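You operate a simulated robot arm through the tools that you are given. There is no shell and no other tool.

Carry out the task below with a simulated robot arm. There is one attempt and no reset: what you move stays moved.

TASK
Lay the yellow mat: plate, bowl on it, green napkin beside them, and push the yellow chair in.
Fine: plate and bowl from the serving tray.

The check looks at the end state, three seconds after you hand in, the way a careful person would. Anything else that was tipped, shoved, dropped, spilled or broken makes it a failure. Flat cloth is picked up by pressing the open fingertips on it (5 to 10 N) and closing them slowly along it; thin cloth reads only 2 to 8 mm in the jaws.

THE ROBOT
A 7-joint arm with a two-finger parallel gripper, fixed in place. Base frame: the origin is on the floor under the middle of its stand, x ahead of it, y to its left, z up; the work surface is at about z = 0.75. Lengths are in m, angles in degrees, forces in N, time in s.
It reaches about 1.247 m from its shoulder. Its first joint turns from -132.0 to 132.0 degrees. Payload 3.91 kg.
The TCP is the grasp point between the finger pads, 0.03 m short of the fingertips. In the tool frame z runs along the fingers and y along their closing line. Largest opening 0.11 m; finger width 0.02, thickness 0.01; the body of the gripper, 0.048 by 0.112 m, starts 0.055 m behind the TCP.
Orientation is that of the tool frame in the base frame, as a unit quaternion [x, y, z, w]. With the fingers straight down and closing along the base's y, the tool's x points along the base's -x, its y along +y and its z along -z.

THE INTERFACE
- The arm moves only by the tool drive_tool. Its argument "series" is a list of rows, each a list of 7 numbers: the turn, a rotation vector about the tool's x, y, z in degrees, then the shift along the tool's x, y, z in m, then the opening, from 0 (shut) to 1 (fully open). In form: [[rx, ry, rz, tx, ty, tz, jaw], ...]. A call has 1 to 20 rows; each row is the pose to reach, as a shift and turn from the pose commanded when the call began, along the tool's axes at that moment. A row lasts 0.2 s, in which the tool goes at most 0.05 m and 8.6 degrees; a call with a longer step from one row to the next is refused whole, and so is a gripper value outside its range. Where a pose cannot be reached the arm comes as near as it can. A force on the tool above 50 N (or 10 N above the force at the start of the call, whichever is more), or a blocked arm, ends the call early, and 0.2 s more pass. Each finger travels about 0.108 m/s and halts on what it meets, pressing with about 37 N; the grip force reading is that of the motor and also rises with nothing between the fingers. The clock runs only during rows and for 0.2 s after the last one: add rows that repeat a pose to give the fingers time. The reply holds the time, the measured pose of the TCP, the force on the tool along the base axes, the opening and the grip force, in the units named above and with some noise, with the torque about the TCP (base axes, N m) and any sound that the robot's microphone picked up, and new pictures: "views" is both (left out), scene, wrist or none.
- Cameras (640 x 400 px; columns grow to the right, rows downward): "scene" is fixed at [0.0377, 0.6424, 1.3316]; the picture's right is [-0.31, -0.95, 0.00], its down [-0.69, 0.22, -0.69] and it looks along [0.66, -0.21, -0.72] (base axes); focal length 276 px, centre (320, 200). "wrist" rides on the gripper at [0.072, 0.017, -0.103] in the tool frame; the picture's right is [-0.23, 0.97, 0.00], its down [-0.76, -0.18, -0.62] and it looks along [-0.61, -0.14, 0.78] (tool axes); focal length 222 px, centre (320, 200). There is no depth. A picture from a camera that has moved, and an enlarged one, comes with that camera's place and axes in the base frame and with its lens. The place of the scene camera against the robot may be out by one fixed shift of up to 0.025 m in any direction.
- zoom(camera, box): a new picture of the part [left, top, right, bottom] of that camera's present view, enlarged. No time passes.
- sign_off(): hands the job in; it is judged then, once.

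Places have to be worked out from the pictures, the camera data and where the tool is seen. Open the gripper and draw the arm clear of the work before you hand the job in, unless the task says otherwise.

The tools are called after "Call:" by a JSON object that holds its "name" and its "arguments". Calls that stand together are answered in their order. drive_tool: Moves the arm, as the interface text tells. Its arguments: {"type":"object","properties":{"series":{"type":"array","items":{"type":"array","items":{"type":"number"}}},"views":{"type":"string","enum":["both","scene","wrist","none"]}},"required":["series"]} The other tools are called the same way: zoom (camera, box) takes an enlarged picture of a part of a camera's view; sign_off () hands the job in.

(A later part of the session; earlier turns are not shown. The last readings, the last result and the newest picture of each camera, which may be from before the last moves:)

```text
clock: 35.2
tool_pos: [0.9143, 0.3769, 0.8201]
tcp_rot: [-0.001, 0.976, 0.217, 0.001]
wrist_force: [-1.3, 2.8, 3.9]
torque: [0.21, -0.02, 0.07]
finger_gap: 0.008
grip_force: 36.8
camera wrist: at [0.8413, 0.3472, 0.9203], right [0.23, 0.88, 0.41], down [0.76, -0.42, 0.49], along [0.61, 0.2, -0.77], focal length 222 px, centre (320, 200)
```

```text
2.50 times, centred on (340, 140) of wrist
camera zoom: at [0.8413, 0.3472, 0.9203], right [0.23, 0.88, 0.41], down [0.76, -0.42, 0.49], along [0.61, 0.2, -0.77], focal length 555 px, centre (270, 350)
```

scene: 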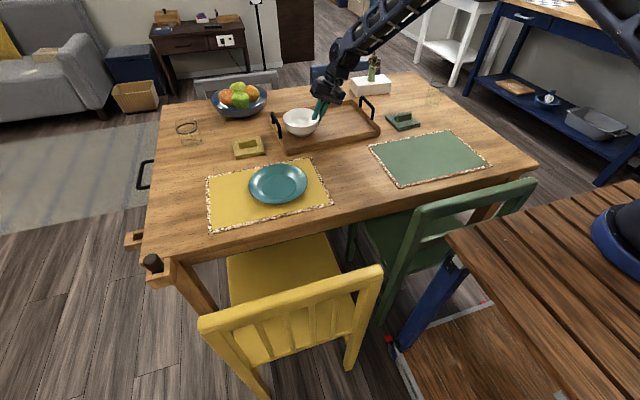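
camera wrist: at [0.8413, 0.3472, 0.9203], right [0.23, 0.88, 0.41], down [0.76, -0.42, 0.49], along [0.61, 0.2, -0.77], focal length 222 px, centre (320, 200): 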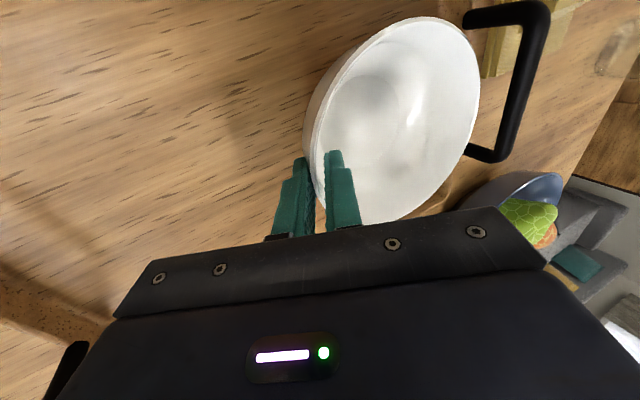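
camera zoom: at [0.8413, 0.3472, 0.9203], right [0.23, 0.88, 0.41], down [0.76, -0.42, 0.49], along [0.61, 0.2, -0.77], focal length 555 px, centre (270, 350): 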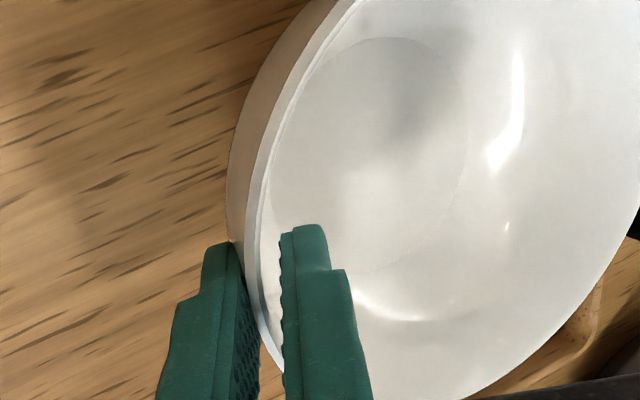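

Gripped with an 8 mm gap, matching the curved wall, and little side load. Lifting 3 cm to check that the bowl hangs well.

Call:
{"name": "drive_tool", "arguments": {"series": [[0, 0, 0, 0, 0.0021, -0.0045, 0], [0, 0, 0, 0, 0.0042, -0.009, 0], [0, 0, 0, 0, 0.0085, -0.018, 0], [0, 0, 0, 0, 0.0127, -0.027, 0], [0, 0, 0, 0, 0.0127, -0.027, 0]], "views": "both"}}

Call:
{"name": "zoom", "arguments": {"camera": "scene", "box": [260, 80, 356, 140]}}

```text
clock: 36.4
tool_pos: [0.9144, 0.3768, 0.851]
tcp_rot: [-0.001, 0.976, 0.216, 0.0]
wrist_force: [0.3, -0.3, -3.0]
torque: [-0.22, 0.0, 0.0]
finger_gap: 0.0081
grip_force: 37.0
camera wrist: at [0.8416, 0.3476, 0.951], right [0.23, 0.88, 0.41], down [0.76, -0.42, 0.49], along [0.61, 0.2, -0.77], focal length 222 px, centre (320, 200)
```

scene: 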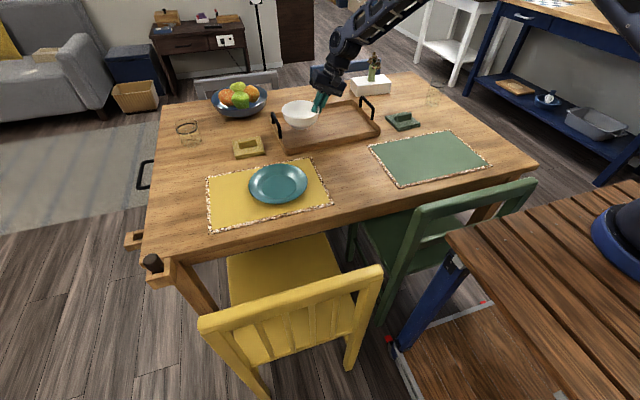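
wrist: 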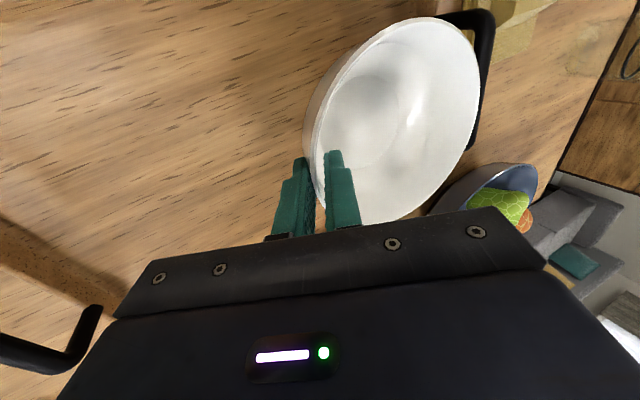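

```text
6.67 times, centred on (308, 110) of scene
camera zoom: at [0.0377, 0.6424, 1.3316], right [-0.31, -0.95, 0.0], down [-0.69, 0.22, -0.69], along [0.66, -0.21, -0.72], focal length 1840 px, centre (400, 800)
```

zoom: 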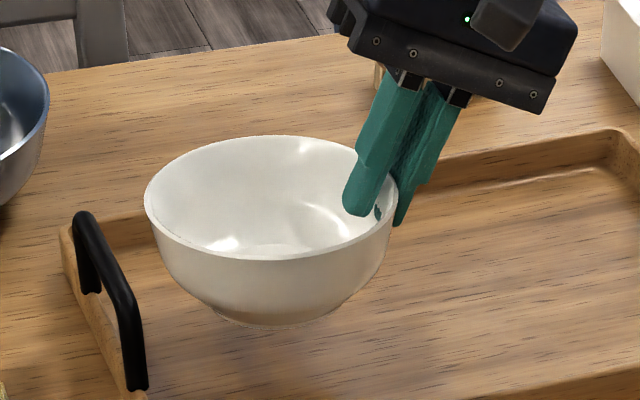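

The bowl hangs level (3 N). I'll raise it clear of the tray handle, then carry it over to above the plate at about (.650,.588).

Call:
{"name": "drive_tool", "arguments": {"series": [[0, 0, 0, 0, 0.0127, -0.0272, 0], [0, 0, 0, 0, 0.0254, -0.0543, 0], [0, 0, 0, 0, 0.038, -0.0815, 0], [0, 0, 0, 0.0328, 0.0549, -0.0736, 0], [0, 0, 0, 0.0655, 0.0718, -0.0658, 0], [0, 0, 0, 0.0983, 0.0886, -0.0579, 0], [0, 0, 0, 0.131, 0.1055, -0.05, 0], [0, 0, 0, 0.1638, 0.1224, -0.0421, 0], [0, 0, 0, 0.1965, 0.1393, -0.0343, 0], [0, 0, 0, 0.2293, 0.1561, -0.0264, 0], [0, 0, 0, 0.262, 0.173, -0.0185, 0], [0, 0, 0, 0.262, 0.173, -0.0185, 0]], "views": "both"}}

Call:
{"name": "zoom", "arguments": {"camera": "scene", "box": [190, 110, 350, 210]}}

Call:
{"name": "zoom", "arguments": {"camera": "wrist", "box": [180, 0, 500, 200]}}

```text
clock: 39.0
tool_pos: [0.6508, 0.5262, 0.9392]
tcp_rot: [0.0, 0.976, 0.217, 0.0]
wrist_force: [0.3, 0.5, -4.1]
torque: [-0.23, 0.05, 0.0]
finger_gap: 0.0082
grip_force: 36.9
camera wrist: at [0.5786, 0.4973, 1.0401], right [0.23, 0.88, 0.41], down [0.76, -0.42, 0.49], along [0.61, 0.2, -0.77], focal length 222 px, centre (320, 200)
```

scene: 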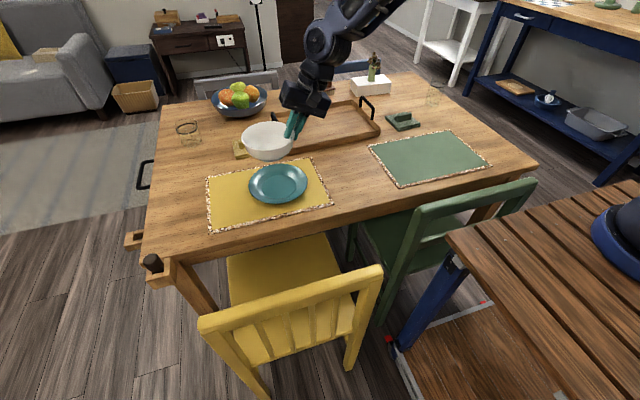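
wrist: 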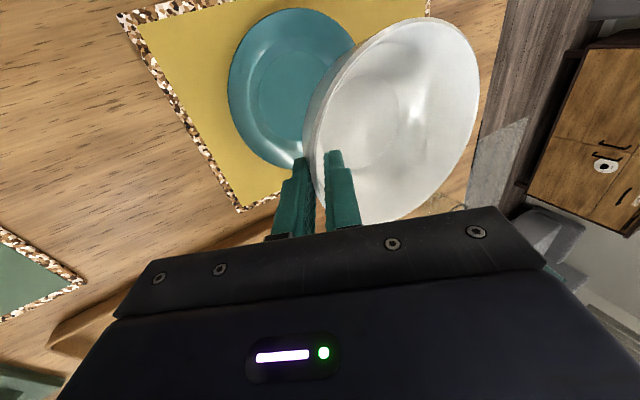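

```text
4.00 times, centred on (270, 160) of scene
camera zoom: at [0.0377, 0.6424, 1.3316], right [-0.31, -0.95, 0.0], down [-0.69, 0.22, -0.69], along [0.66, -0.21, -0.72], focal length 1104 px, centre (520, 360)
```

zoom: 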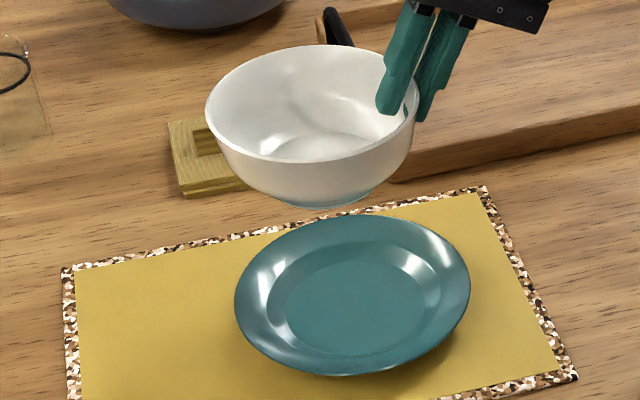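

```text
2.00 times, centred on (340, 100) of wrist
camera zoom: at [0.5786, 0.4973, 1.0401], right [0.23, 0.88, 0.41], down [0.76, -0.42, 0.49], along [0.61, 0.2, -0.77], focal length 444 px, centre (280, 400)
```

zoom: 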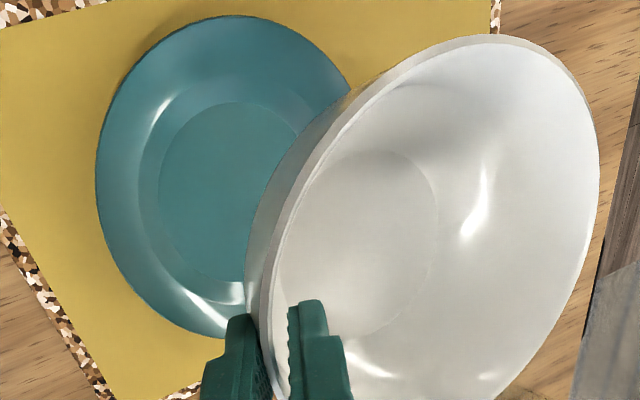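

Plate centre is refined at (.649,.587) and the bowl centre is at about (.648,.589), so they're aligned. Lowering to about 1.5 cm above contact, then in small steps.

Call:
{"name": "drive_tool", "arguments": {"series": [[0, 0, 0, 0, -0.0127, 0.0272, 0], [0, 0, 0, 0, -0.0254, 0.0544, 0], [0, 0, 0, 0, -0.0359, 0.077, 0], [0, 0, 0, 0, -0.0435, 0.0933, 0], [0, 0, 0, 0, -0.0435, 0.0933, 0]], "views": "scene"}}

Call:
{"name": "zoom", "arguments": {"camera": "scene", "box": [210, 135, 338, 215]}}

```text
clock: 40.2
tool_pos: [0.6539, 0.5257, 0.8378]
tcp_rot: [0.0, 0.976, 0.216, 0.001]
wrist_force: [0.4, 0.1, -2.9]
torque: [-0.19, -0.03, -0.02]
finger_gap: 0.0082
grip_force: 36.5
```

scene: 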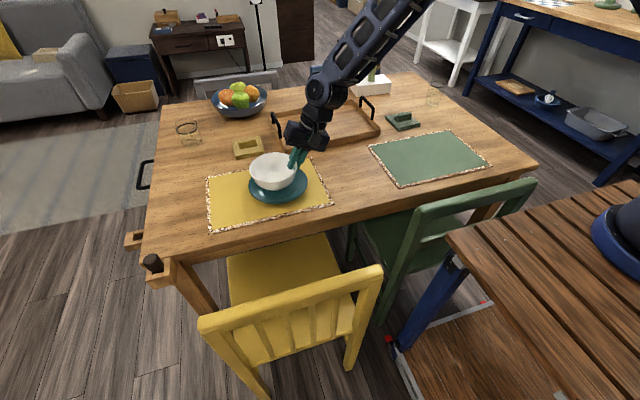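

```text
5.00 times, centred on (274, 175) of scene
camera zoom: at [0.0377, 0.6424, 1.3316], right [-0.31, -0.95, 0.0], down [-0.69, 0.22, -0.69], along [0.66, -0.21, -0.72], focal length 1380 px, centre (550, 325)
```

zoom: 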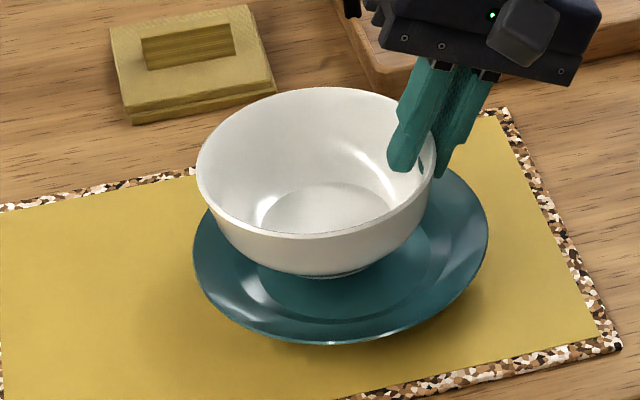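

Bowl is hovering over the plate's well. Lowering in small steps until contact.

Call:
{"name": "drive_tool", "arguments": {"series": [[0, 0, 0, 0, -0.0025, 0.0054, 0], [0, 0, 0, 0, -0.0051, 0.0109, 0], [0, 0, 0, 0, -0.0059, 0.0127, 0], [0, 0, 0, 0, -0.0068, 0.0145, 0], [0, 0, 0, 0, -0.0068, 0.0145, 0]], "views": "none"}}

```text
clock: 41.4
tool_pos: [0.6514, 0.5271, 0.8211]
tcp_rot: [-0.001, 0.976, 0.217, 0.001]
wrist_force: [-5.5, -8.3, 28.6]
torque: [0.98, -0.18, 0.45]
finger_gap: 0.0099
grip_force: 37.0
```

Contact with 28 N — a bit too much, so I'll ease up about 2.5 mm.

Call:
{"name": "drive_tool", "arguments": {"series": [[0, 0, 0, 0, 0.0005, -0.0011, 0], [0, 0, 0, 0, 0.001, -0.0022, 0], [0, 0, 0, 0, 0.001, -0.0022, 0]], "views": "both"}}

Call:
{"name": "zoom", "arguments": {"camera": "scene", "box": [210, 135, 338, 215]}}

```text
clock: 42.2
tool_pos: [0.6512, 0.5256, 0.8232]
tcp_rot: [-0.001, 0.976, 0.217, 0.0]
wrist_force: [-4.8, 0.2, 9.1]
torque: [0.77, -0.1, 0.48]
finger_gap: 0.0098
grip_force: 37.1
camera wrist: at [0.5787, 0.4967, 0.9227], right [0.23, 0.88, 0.41], down [0.76, -0.42, 0.49], along [0.61, 0.2, -0.77], focal length 222 px, centre (320, 200)
```

scene: 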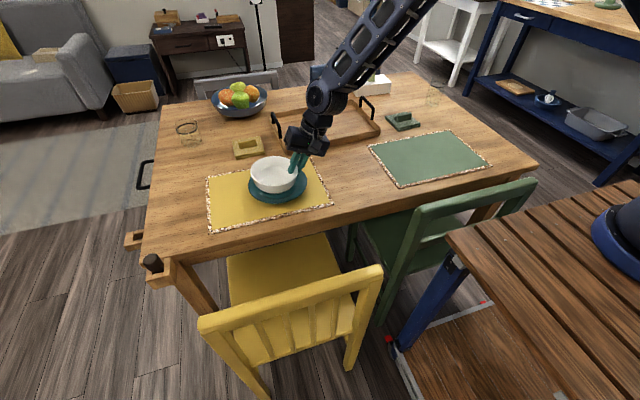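
wrist: 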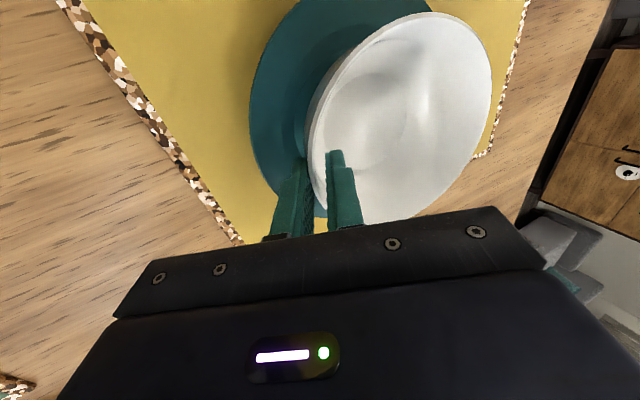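

```text
5.00 times, centred on (274, 175) of scene
camera zoom: at [0.0377, 0.6424, 1.3316], right [-0.31, -0.95, 0.0], down [-0.69, 0.22, -0.69], along [0.66, -0.21, -0.72], focal length 1380 px, centre (550, 325)
```

zoom: 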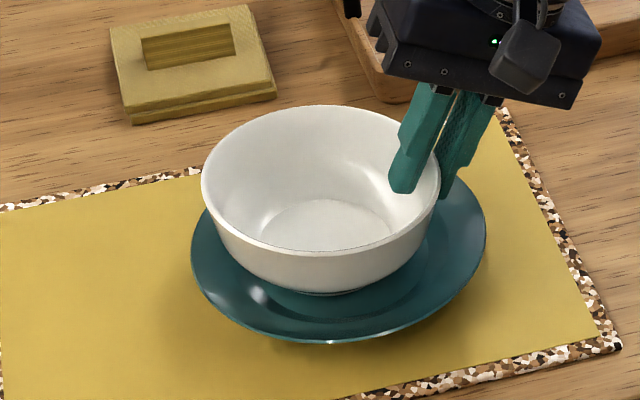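

Bowl foot is seated in the plate's well, nearly level. Opening slowly.

Call:
{"name": "drive_tool", "arguments": {"series": [[0, 0, 0, 0, 0, 0, 0.05], [0, 0, 0, 0, 0, 0, 0.09], [0, 0, 0, 0, 0, 0, 0.12], [0, 0, 0, 0, 0, 0, 0.16], [0, 0, 0, 0, 0, 0, 0.2], [0, 0, 0, 0, 0, 0, 0.25], [0, 0, 0, 0, 0, 0, 0.25]], "views": "both"}}

Call:
{"name": "zoom", "arguments": {"camera": "scene", "box": [210, 135, 338, 215]}}

```text
clock: 43.8
tool_pos: [0.6517, 0.5259, 0.8226]
tcp_rot: [0.0, 0.976, 0.217, 0.001]
wrist_force: [-0.3, 0.6, 0.0]
torque: [0.0, 0.02, 0.03]
finger_gap: 0.0274
grip_force: 0.1
camera wrist: at [0.5794, 0.4967, 0.9229], right [0.23, 0.88, 0.41], down [0.76, -0.42, 0.49], along [0.61, 0.2, -0.77], focal length 222 px, centre (320, 200)
```

scene: 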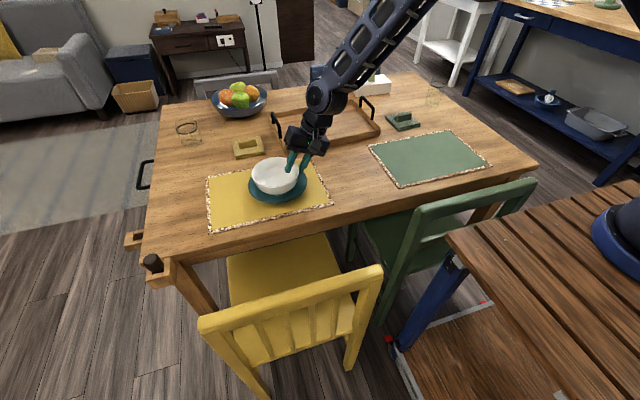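
wrist: 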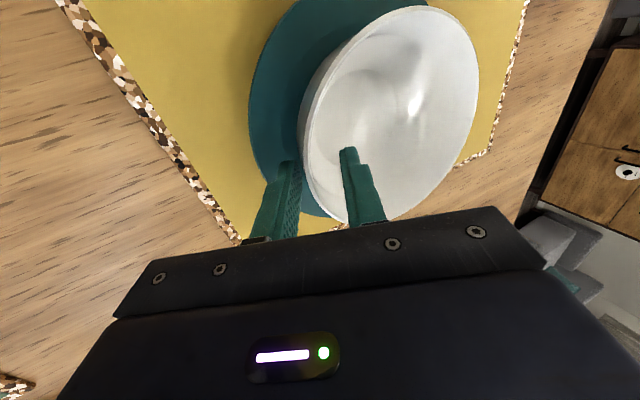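

```text
5.00 times, centred on (274, 175) of scene
camera zoom: at [0.0377, 0.6424, 1.3316], right [-0.31, -0.95, 0.0], down [-0.69, 0.22, -0.69], along [0.66, -0.21, -0.72], focal length 1380 px, centre (550, 325)
```

zoom: 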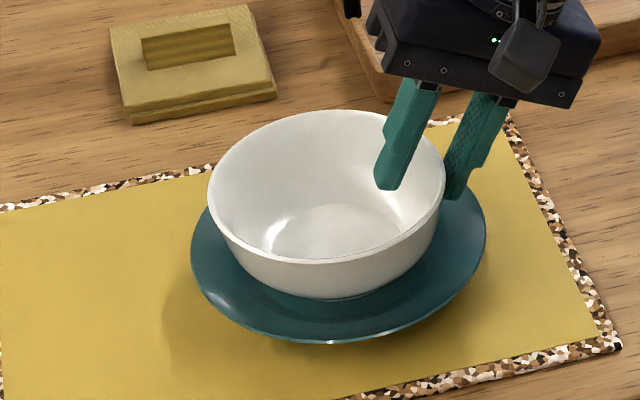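

Released: the bowl sits in the plate. Withdrawing along the finger axis and checking.

Call:
{"name": "drive_tool", "arguments": {"series": [[0, 0, 0, 0, 0, -0.012, 0.25], [0, 0, 0, 0, 0, -0.03, 0.25], [0, 0, 0, 0, 0, -0.06, 0.25], [0, 0, 0, 0, 0, -0.1, 0.25], [0, 0, 0, 0, 0.01, -0.145, 0.3]], "views": "both"}}

Call:
{"name": "zoom", "arguments": {"camera": "scene", "box": [190, 130, 350, 230]}}

Call:
{"name": "zoom", "arguments": {"camera": "wrist", "box": [200, 0, 500, 200]}}

```text
clock: 45.0
tool_pos: [0.653, 0.4744, 0.9567]
tcp_rot: [-0.001, 0.976, 0.216, 0.001]
wrist_force: [0.0, 0.6, -0.9]
torque: [0.01, 0.01, 0.02]
finger_gap: 0.0331
grip_force: 0.0
camera wrist: at [0.5806, 0.4447, 1.0569], right [0.23, 0.88, 0.41], down [0.76, -0.42, 0.49], along [0.61, 0.2, -0.77], focal length 222 px, centre (320, 200)
```

scene: 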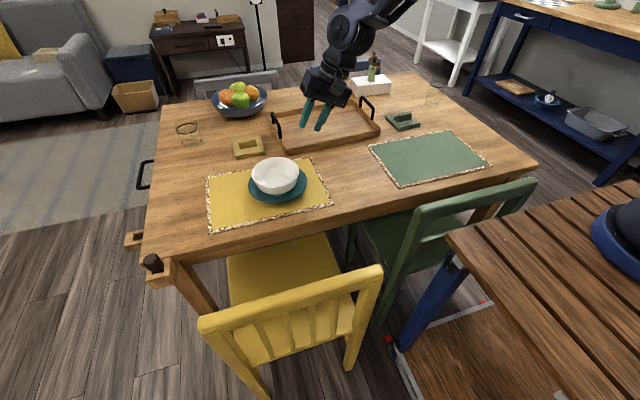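
wrist: 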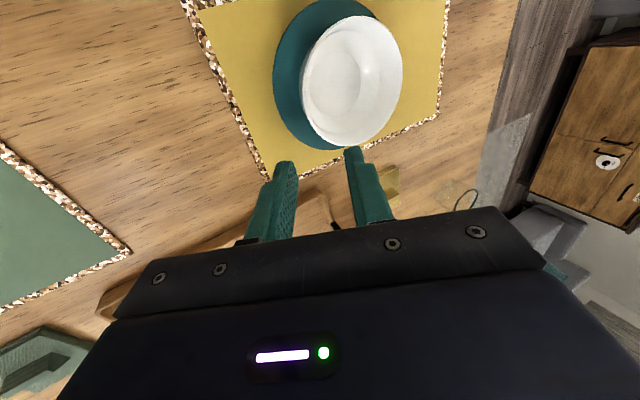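

```text
4.00 times, centred on (270, 180) of scene
camera zoom: at [0.0377, 0.6424, 1.3316], right [-0.31, -0.95, 0.0], down [-0.69, 0.22, -0.69], along [0.66, -0.21, -0.72], focal length 1104 px, centre (520, 280)
```

zoom: 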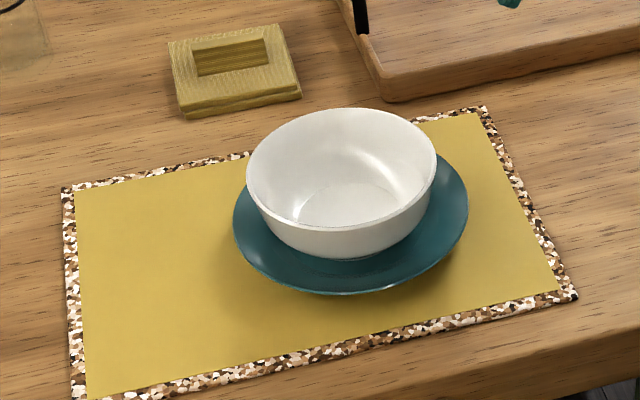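

```text
2.00 times, centred on (350, 100) of wrist
camera zoom: at [0.5806, 0.4447, 1.0569], right [0.23, 0.88, 0.41], down [0.76, -0.42, 0.49], along [0.61, 0.2, -0.77], focal length 444 px, centre (260, 400)
```

zoom: 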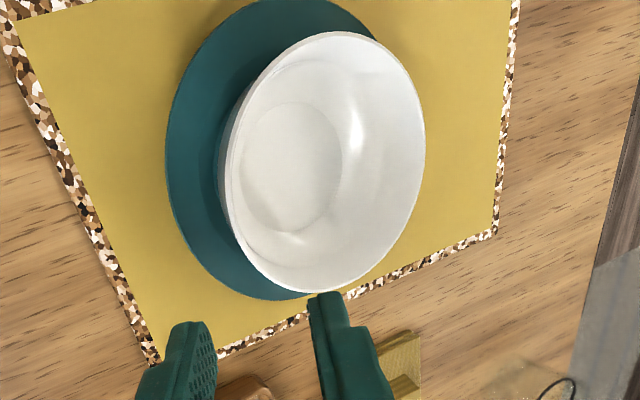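

Plate and bowl are set nicely on the mat. Next is the green napkin: I'll level the hand, swing over it, and yaw 90° so the fingers close across its raised ridge.

Call:
{"name": "drive_tool", "arguments": {"series": [[8.3, 0, 0, 0, -0.0274, -0.0201, 0.35], [16.7, 0, 0, 0, -0.0547, -0.0403, 0.4], [25, 0, 0, 0, -0.0821, -0.0604, 0.45]], "views": "none"}}

Call:
{"name": "drive_tool", "arguments": {"series": [[0, 0, -8.2, -0.0188, -0.0289, 0.0043, 0.45], [0, 0, -16.4, -0.0376, -0.0578, 0.0085, 0.45], [0, 0, -24.5, -0.0565, -0.0867, 0.0128, 0.45], [0, 0, -32.7, -0.0753, -0.1156, 0.0171, 0.45], [0, 0, -40.9, -0.0941, -0.1445, 0.0214, 0.45], [0, 0, -49.1, -0.1129, -0.1735, 0.0256, 0.45], [0, 0, -57.3, -0.1317, -0.2024, 0.0299, 0.45], [0, 0, -65.5, -0.1505, -0.2313, 0.0342, 0.45], [0, 0, -73.6, -0.1694, -0.2602, 0.0385, 0.45], [0, 0, -81.8, -0.1882, -0.2891, 0.0427, 0.45], [0, 0, -90, -0.207, -0.318, 0.047, 0.45]], "views": "both"}}

Call:
{"name": "zoom", "arguments": {"camera": "wrist", "box": [200, 40, 440, 200]}}

Call:
{"name": "zoom", "arguments": {"camera": "scene", "box": [350, 60, 446, 140]}}

```text
clock: 45.8
tool_pos: [0.6518, 0.3724, 0.9759]
tcp_rot: [0.001, 1.0, -0.002, 0.001]
wrist_force: [0.9, -0.6, 0.0]
torque: [-0.01, -0.02, 0.01]
finger_gap: 0.0494
grip_force: 0.1
```

```text
clock: 48.2
tool_pos: [0.8588, 0.0567, 0.9296]
tcp_rot: [0.709, -0.706, 0.0, 0.0]
wrist_force: [-0.2, 0.2, 0.9]
torque: [-0.04, 0.01, -0.03]
finger_gap: 0.0495
grip_force: 0.0
camera wrist: at [0.8419, -0.0168, 1.034], right [-0.97, 0.22, 0.0], down [0.17, 0.76, 0.62], along [0.14, 0.61, -0.78], focal length 222 px, centre (320, 200)
```

scene: 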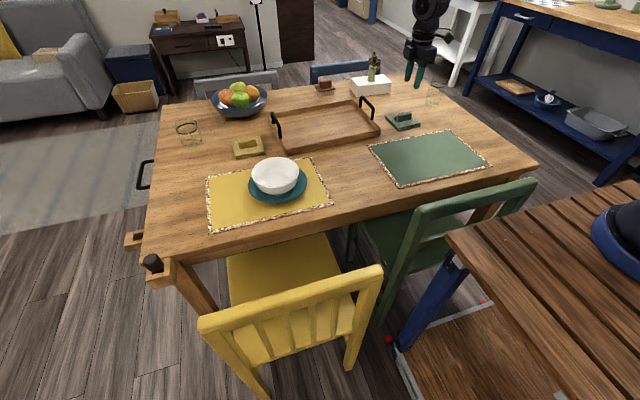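
wrist: 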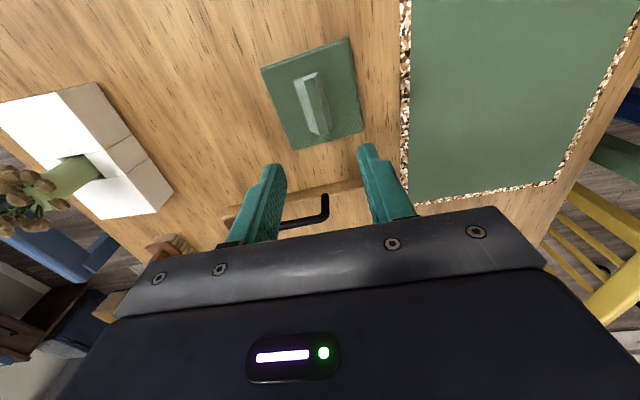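

```text
2.50 times, centred on (320, 120) of wrist
camera zoom: at [0.8419, -0.0168, 1.034], right [-0.97, 0.22, 0.0], down [0.17, 0.76, 0.62], along [0.14, 0.61, -0.78], focal length 555 px, centre (320, 400)
```

zoom: 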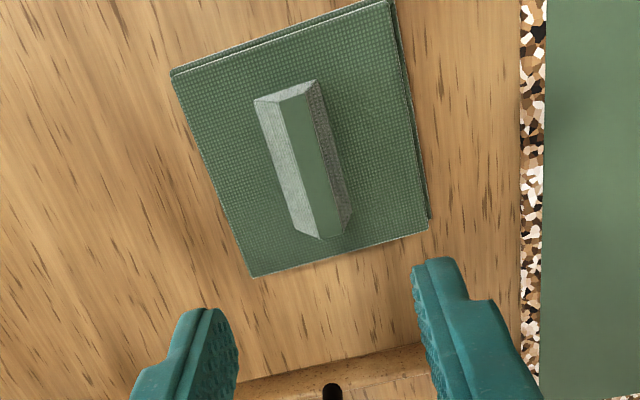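

```text
5.00 times, centred on (398, 100) of scene
camera zoom: at [0.0377, 0.6424, 1.3316], right [-0.31, -0.95, 0.0], down [-0.69, 0.22, -0.69], along [0.66, -0.21, -0.72], focal length 1380 px, centre (-70, 700)
```

zoom: 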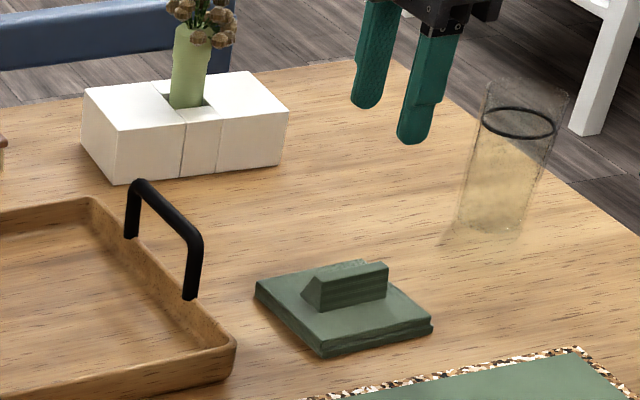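

The napkin is about 95 mm square, centred at (.862,.054), with a ridge along y at x≈.858, y .022–.082, top near z .787. I'll descend to just above the ridge and check.

Call:
{"name": "drive_tool", "arguments": {"series": [[0, 0, 0, 0.001, 0.0, 0.035, 0.45], [0, 0, 0, 0.002, 0.0, 0.07, 0.45], [0, 0, 0, 0.003, 0.0005, 0.095, 0.45], [0, 0, 0, 0.0035, 0.0005, 0.105, 0.45]], "views": "both"}}

Call:
{"name": "zoom", "arguments": {"camera": "wrist", "box": [200, 60, 440, 220]}}

Call:
{"name": "zoom", "arguments": {"camera": "scene", "box": [374, 90, 438, 140]}}

```text
clock: 49.2
tool_pos: [0.8585, 0.0526, 0.8266]
tcp_rot: [-0.707, 0.707, -0.001, 0.001]
wrist_force: [0.2, -1.1, 0.9]
torque: [-0.03, -0.03, -0.02]
finger_gap: 0.0494
grip_force: 0.1
camera wrist: at [0.8419, -0.0205, 0.929], right [-0.97, 0.23, 0.0], down [0.18, 0.76, 0.62], along [0.14, 0.61, -0.78], focal length 222 px, centre (320, 200)
```

scene: 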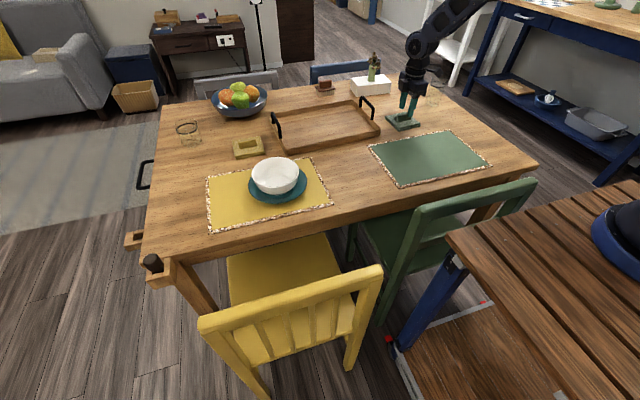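
wrist: 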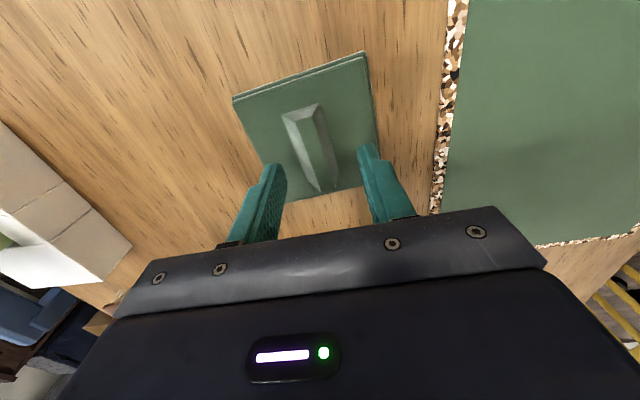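

```text
2.50 times, centred on (320, 140) of wrist
camera zoom: at [0.8419, -0.0205, 0.929], right [-0.97, 0.23, 0.0], down [0.18, 0.76, 0.62], along [0.14, 0.61, -0.78], focal length 555 px, centre (320, 350)
```

zoom: 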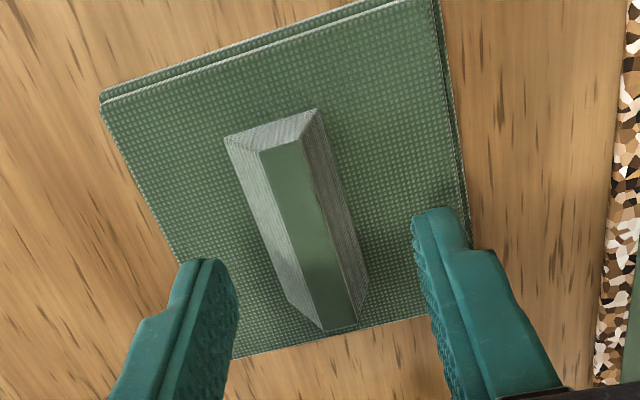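

```text
8.00 times, centred on (406, 115) of scene
camera zoom: at [0.0377, 0.6424, 1.3316], right [-0.31, -0.95, 0.0], down [-0.69, 0.22, -0.69], along [0.66, -0.21, -0.72], focal length 2208 px, centre (-368, 880)
```

zoom: 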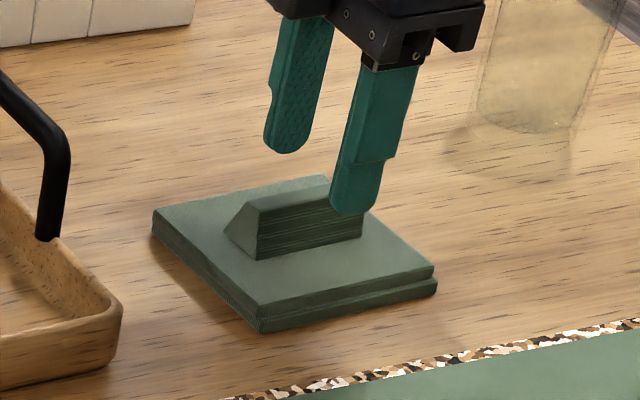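

The ridge is centred between the open fingers. Descending so the tips reach near the napkin base, watching force.

Call:
{"name": "drive_tool", "arguments": {"series": [[0, 0, 0, 0, -0.001, 0.01, 0.45], [0, 0, 0, 0, -0.001, 0.018, 0.45], [0, 0, 0, 0, -0.001, 0.023, 0.45], [0, 0, 0, 0, -0.001, 0.026, 0.45]], "views": "both"}}

Call:
{"name": "zoom", "arguments": {"camera": "scene", "box": [374, 90, 438, 140]}}

```text
clock: 50.2
tool_pos: [0.858, 0.0523, 0.8012]
tcp_rot: [-0.707, 0.707, -0.001, 0.001]
wrist_force: [-1.4, -0.2, -0.8]
torque: [-0.01, -0.02, 0.01]
finger_gap: 0.0494
grip_force: 0.0
camera wrist: at [0.8426, -0.0208, 0.9036], right [-0.97, 0.23, 0.0], down [0.18, 0.76, 0.62], along [0.14, 0.61, -0.78], focal length 222 px, centre (320, 200)
```

scene: 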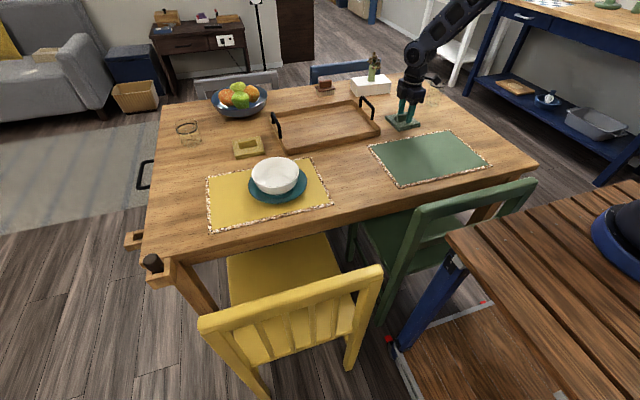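
wrist: 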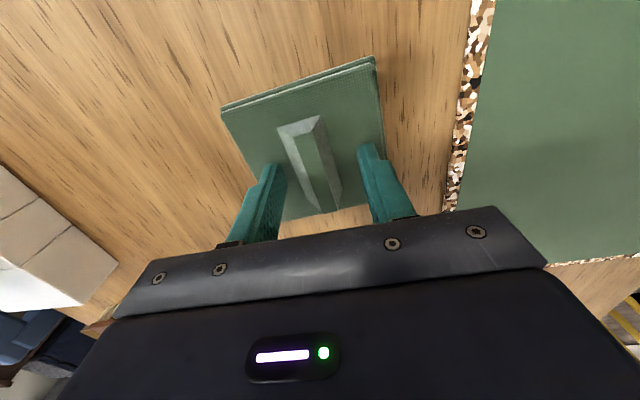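

```text
8.00 times, centred on (406, 115) of scene
camera zoom: at [0.0377, 0.6424, 1.3316], right [-0.31, -0.95, 0.0], down [-0.69, 0.22, -0.69], along [0.66, -0.21, -0.72], focal length 2208 px, centre (-368, 880)
```

zoom: 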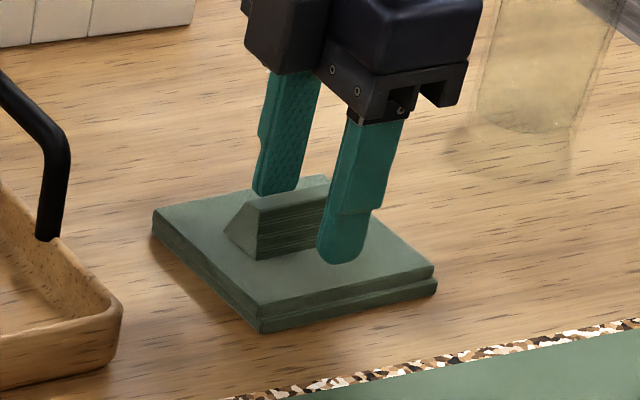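

Fingers are on both sides of the ridge. I'll nudge 4 mm toward its middle and close slowly.

Call:
{"name": "drive_tool", "arguments": {"series": [[0, 0, 0, -0.004, 0, 0.002, 0.45], [0, 0, 0, -0.004, 0, 0.003, 0.38], [0, 0, 0, -0.004, 0, 0.003, 0.32], [0, 0, 0, -0.004, 0, 0.003, 0.26], [0, 0, 0, -0.004, 0, 0.003, 0.2], [0, 0, 0, -0.004, 0, 0.003, 0.15], [0, 0, 0, -0.004, 0, 0.003, 0.1], [0, 0, 0, -0.004, 0, 0.003, 0.05], [0, 0, 0, -0.004, 0, 0.003, 0.0], [0, 0, 0, -0.004, 0, 0.003, 0.0]], "views": "both"}}

Call:
{"name": "zoom", "arguments": {"camera": "scene", "box": [374, 90, 438, 140]}}

Call:
{"name": "zoom", "arguments": {"camera": "wrist", "box": [200, 60, 440, 220]}}

```text
clock: 52.4
tool_pos: [0.8593, 0.0546, 0.798]
tcp_rot: [0.707, -0.707, 0.001, -0.001]
wrist_force: [0.4, 0.4, 0.5]
torque: [0.08, 0.06, -0.04]
finger_gap: 0.0146
grip_force: 36.7
camera wrist: at [0.8425, -0.0173, 0.9007], right [-0.97, 0.23, 0.0], down [0.18, 0.76, 0.62], along [0.14, 0.61, -0.78], focal length 222 px, centre (320, 200)
```

scene: 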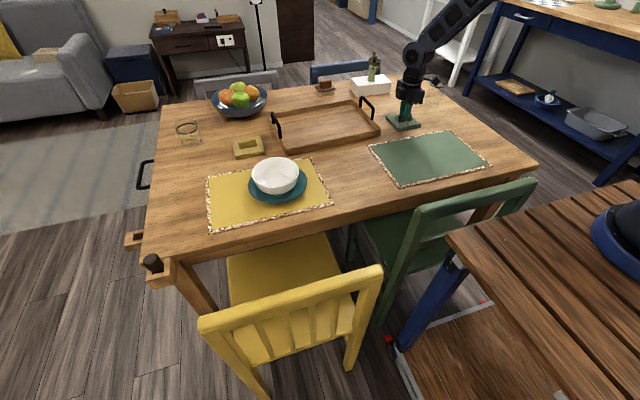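
wrist: 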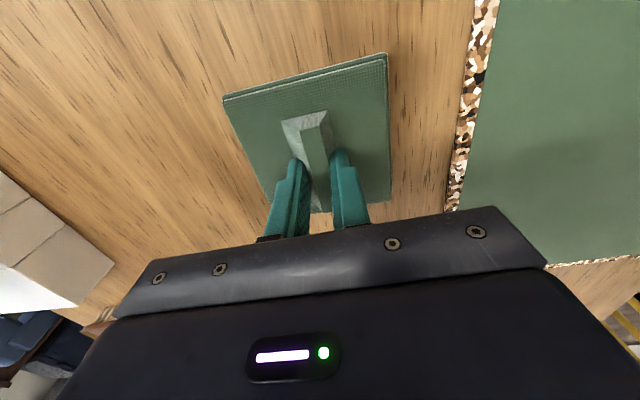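

```text
8.00 times, centred on (406, 115) of scene
camera zoom: at [0.0377, 0.6424, 1.3316], right [-0.31, -0.95, 0.0], down [-0.69, 0.22, -0.69], along [0.66, -0.21, -0.72], focal length 2208 px, centre (-368, 880)
```

zoom: 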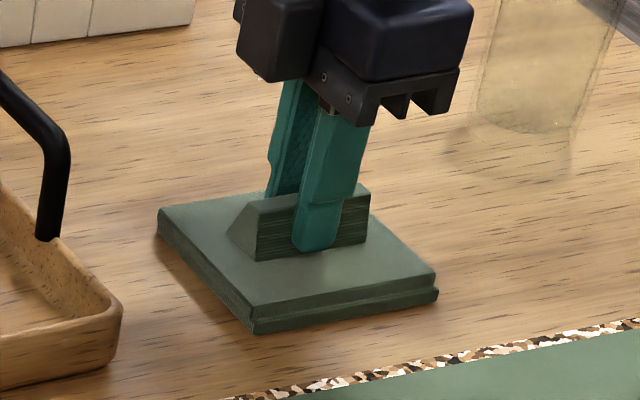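

```text
2.50 times, centred on (320, 140) of wrist
camera zoom: at [0.8425, -0.0173, 0.9007], right [-0.97, 0.23, 0.0], down [0.18, 0.76, 0.62], along [0.14, 0.61, -0.78], focal length 555 px, centre (320, 350)
```

zoom: 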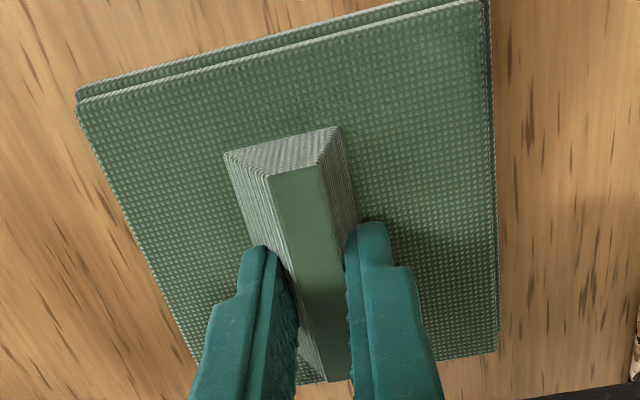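

The ridge is held (gap 14.6 mm, 36.7 N). Lifting 4 cm to check that the napkin comes along level.

Call:
{"name": "drive_tool", "arguments": {"series": [[0, 0, 0, 0, 0, -0.006, 0], [0, 0, 0, 0, 0, -0.015, 0], [0, 0, 0, 0, 0, -0.03, 0], [0, 0, 0, 0, 0, -0.045, 0], [0, 0, 0, 0, 0, -0.045, 0]], "views": "both"}}

Call:
{"name": "zoom", "arguments": {"camera": "scene", "box": [366, 70, 446, 140]}}

```text
clock: 53.6
tool_pos: [0.8583, 0.0547, 0.843]
tcp_rot: [-0.706, 0.708, -0.001, 0.001]
wrist_force: [0.0, -0.2, -0.5]
torque: [0.01, 0.0, -0.03]
finger_gap: 0.0151
grip_force: 37.0
camera wrist: at [0.8424, -0.018, 0.9455], right [-0.97, 0.23, 0.0], down [0.18, 0.76, 0.62], along [0.14, 0.61, -0.78], focal length 222 px, centre (320, 200)
```

scene: 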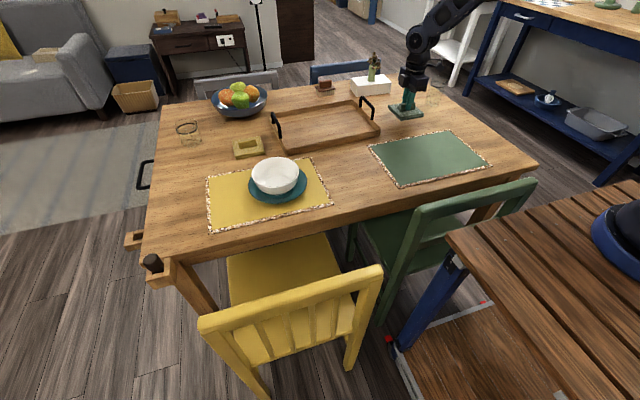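
wrist: 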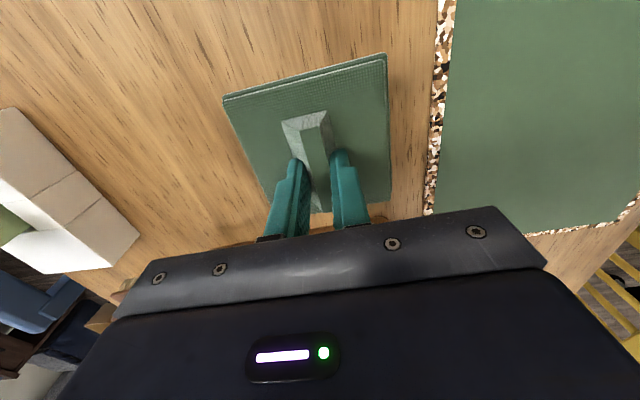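

```text
5.71 times, centred on (406, 105) of scene
camera zoom: at [0.0377, 0.6424, 1.3316], right [-0.31, -0.95, 0.0], down [-0.69, 0.22, -0.69], along [0.66, -0.21, -0.72], focal length 1578 px, centre (-171, 743)
```

zoom: 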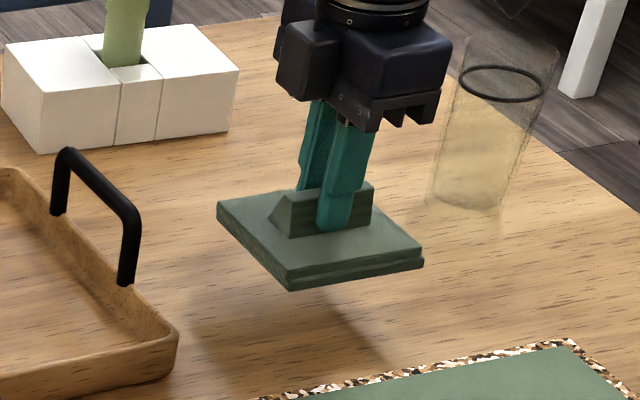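

The napkin is held level and weighs almost nothing. I'll raise it to z≈.95 and carry it to the left side of the plate, target centre about (.650,.738).

Call:
{"name": "drive_tool", "arguments": {"series": [[0, 0, 0, 0, 0, -0.036, 0], [0, 0, 0, 0, 0, -0.072, 0], [0, 0, 0, 0, 0, -0.107, 0], [0, 0, 0, -0.0428, 0.013, -0.107, 0], [0, 0, 0, -0.0856, 0.0259, -0.107, 0], [0, 0, 0, -0.1284, 0.0389, -0.107, 0], [0, 0, 0, -0.1713, 0.0519, -0.107, 0], [0, 0, 0, -0.2141, 0.0648, -0.107, 0], [0, 0, 0, -0.2569, 0.0778, -0.107, 0], [0, 0, 0, -0.2997, 0.0908, -0.107, 0], [0, 0, 0, -0.3425, 0.1037, -0.107, 0], [0, 0, 0, -0.3853, 0.1167, -0.107, 0], [0, 0, 0, -0.4281, 0.1297, -0.107, 0], [0, 0, 0, -0.4709, 0.1426, -0.107, 0], [0, 0, 0, -0.5138, 0.1556, -0.107, 0], [0, 0, 0, -0.5566, 0.1686, -0.107, 0], [0, 0, 0, -0.5994, 0.1815, -0.107, 0], [0, 0, 0, -0.6422, 0.1945, -0.107, 0], [0, 0, 0, -0.685, 0.2075, -0.107, 0], [0, 0, 0, -0.685, 0.2075, -0.107, 0]], "views": "both"}}

Call:
{"name": "zoom", "arguments": {"camera": "scene", "box": [150, 100, 350, 230]}}

```text
clock: 57.8
tool_pos: [0.6507, 0.7396, 0.9499]
tcp_rot: [-0.707, 0.707, 0.0, 0.001]
wrist_force: [0.1, -0.3, -1.2]
torque: [0.0, 0.01, 0.01]
finger_gap: 0.015
grip_force: 36.5
camera wrist: at [0.6335, 0.6666, 1.0535], right [-0.97, 0.23, 0.0], down [0.18, 0.76, 0.62], along [0.14, 0.61, -0.78], focal length 222 px, centre (320, 200)
```

scene: 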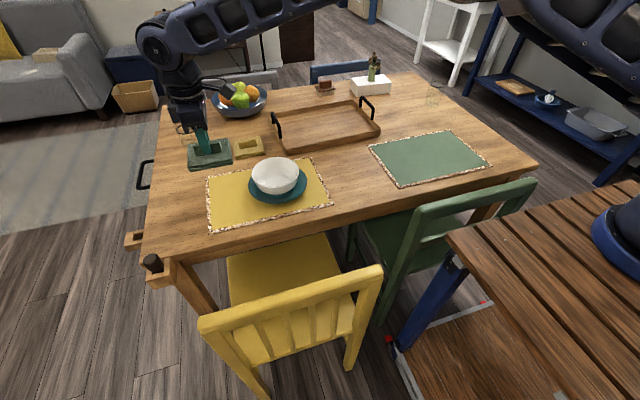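
wrist: 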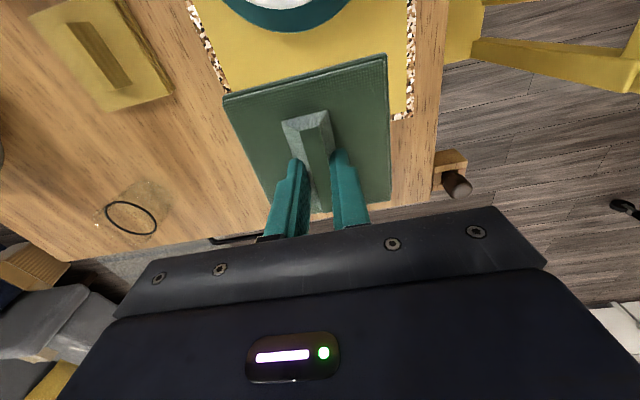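

```text
3.08 times, centred on (250, 165) of scene
camera zoom: at [0.0377, 0.6424, 1.3316], right [-0.31, -0.95, 0.0], down [-0.69, 0.22, -0.69], along [0.66, -0.21, -0.72], focal length 849 px, centre (535, 308)
```

zoom: 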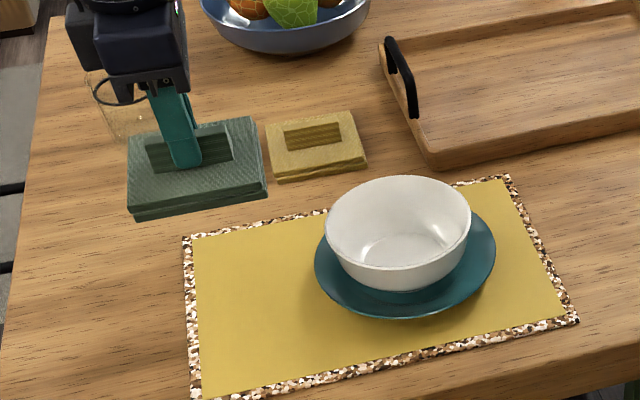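

Measured again: mat's left edge y≈.791, plate's left edge y≈.668, so the napkin (±.047 about .738) fits between. Lowering to about 1.5 cm above the mat.

Call:
{"name": "drive_tool", "arguments": {"series": [[0, 0, 0, 0, 0, 0.036, 0], [0, 0, 0, 0, 0, 0.072, 0], [0, 0, 0, 0, 0, 0.105, 0], [0, 0, 0, 0, 0, 0.128, 0], [0, 0, 0, 0, 0, 0.133, 0]], "views": "both"}}

Call:
{"name": "zoom", "arguments": {"camera": "scene", "box": [170, 130, 330, 240]}}

```text
clock: 59.0
tool_pos: [0.6509, 0.741, 0.8159]
tcp_rot: [0.707, -0.707, 0.001, 0.0]
wrist_force: [-0.1, 0.1, 0.2]
torque: [-0.04, 0.0, 0.01]
finger_gap: 0.0147
grip_force: 37.1
camera wrist: at [0.6342, 0.6675, 0.9191], right [-0.97, 0.23, 0.0], down [0.18, 0.76, 0.62], along [0.14, 0.61, -0.78], focal length 222 px, centre (320, 200)
```

scene: 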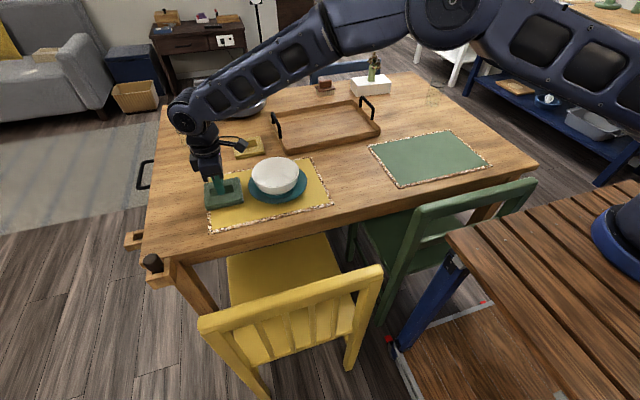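
wrist: 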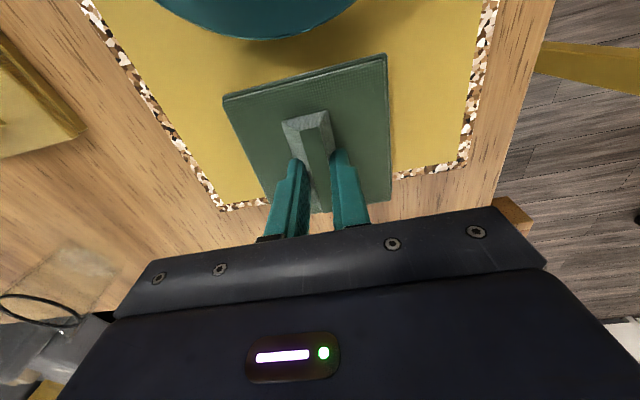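

```text
3.64 times, centred on (250, 185) of scene
camera zoom: at [0.0377, 0.6424, 1.3316], right [-0.31, -0.95, 0.0], down [-0.69, 0.22, -0.69], along [0.66, -0.21, -0.72], focal length 1004 px, centre (574, 254)
```

zoom: 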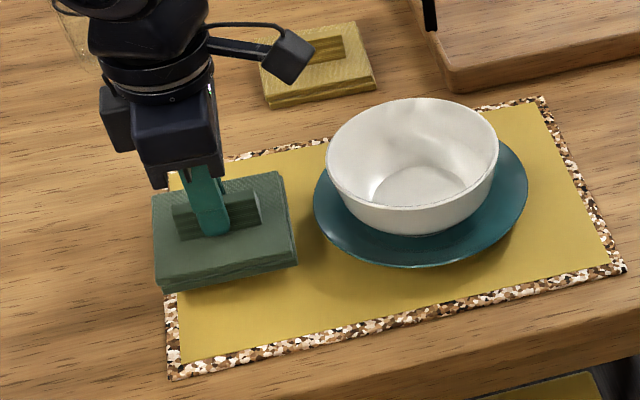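

The napkin hovers just inside the mat edge; I'll shift 4 mm toward the plate and lower to gentle contact.

Call:
{"name": "drive_tool", "arguments": {"series": [[0, 0, 0, 0.004, 0, 0.005, 0], [0, 0, 0, 0.004, 0, 0.01, 0], [0, 0, 0, 0.004, 0, 0.012, 0], [0, 0, 0, 0.004, 0, 0.014, 0], [0, 0, 0, 0.004, 0, 0.014, 0]], "views": "both"}}

Call:
{"name": "zoom", "arguments": {"camera": "scene", "box": [170, 130, 330, 240]}}

```text
clock: 60.2
tool_pos: [0.6503, 0.7369, 0.8027]
tcp_rot: [-0.707, 0.708, 0.0, 0.001]
wrist_force: [-1.1, -2.7, 5.0]
torque: [-0.14, 0.07, 0.05]
finger_gap: 0.0146
grip_force: 37.1
camera wrist: at [0.6343, 0.6641, 0.9056], right [-0.97, 0.23, 0.0], down [0.18, 0.76, 0.62], along [0.14, 0.61, -0.78], focal length 222 px, centre (320, 200)
```

scene: 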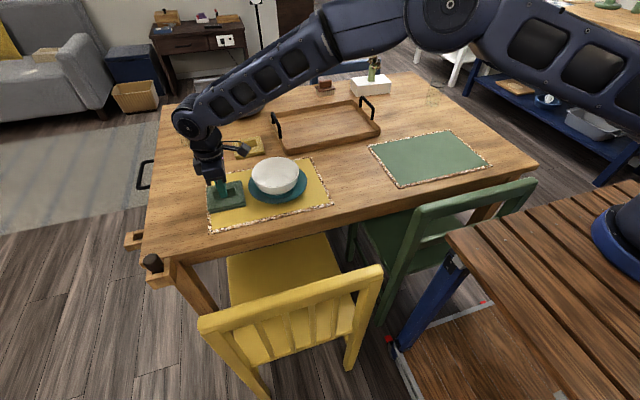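
wrist: 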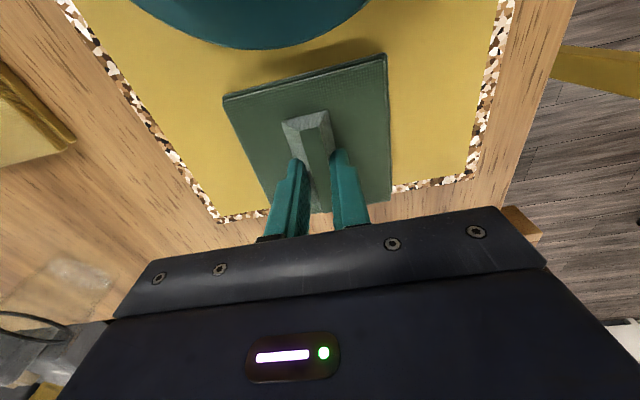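

```text
3.64 times, centred on (250, 185) of scene
camera zoom: at [0.0377, 0.6424, 1.3316], right [-0.31, -0.95, 0.0], down [-0.69, 0.22, -0.69], along [0.66, -0.21, -0.72], focal length 1004 px, centre (574, 254)
```

zoom: 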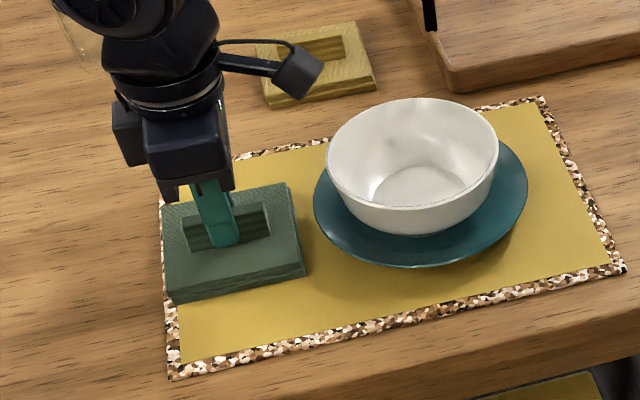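

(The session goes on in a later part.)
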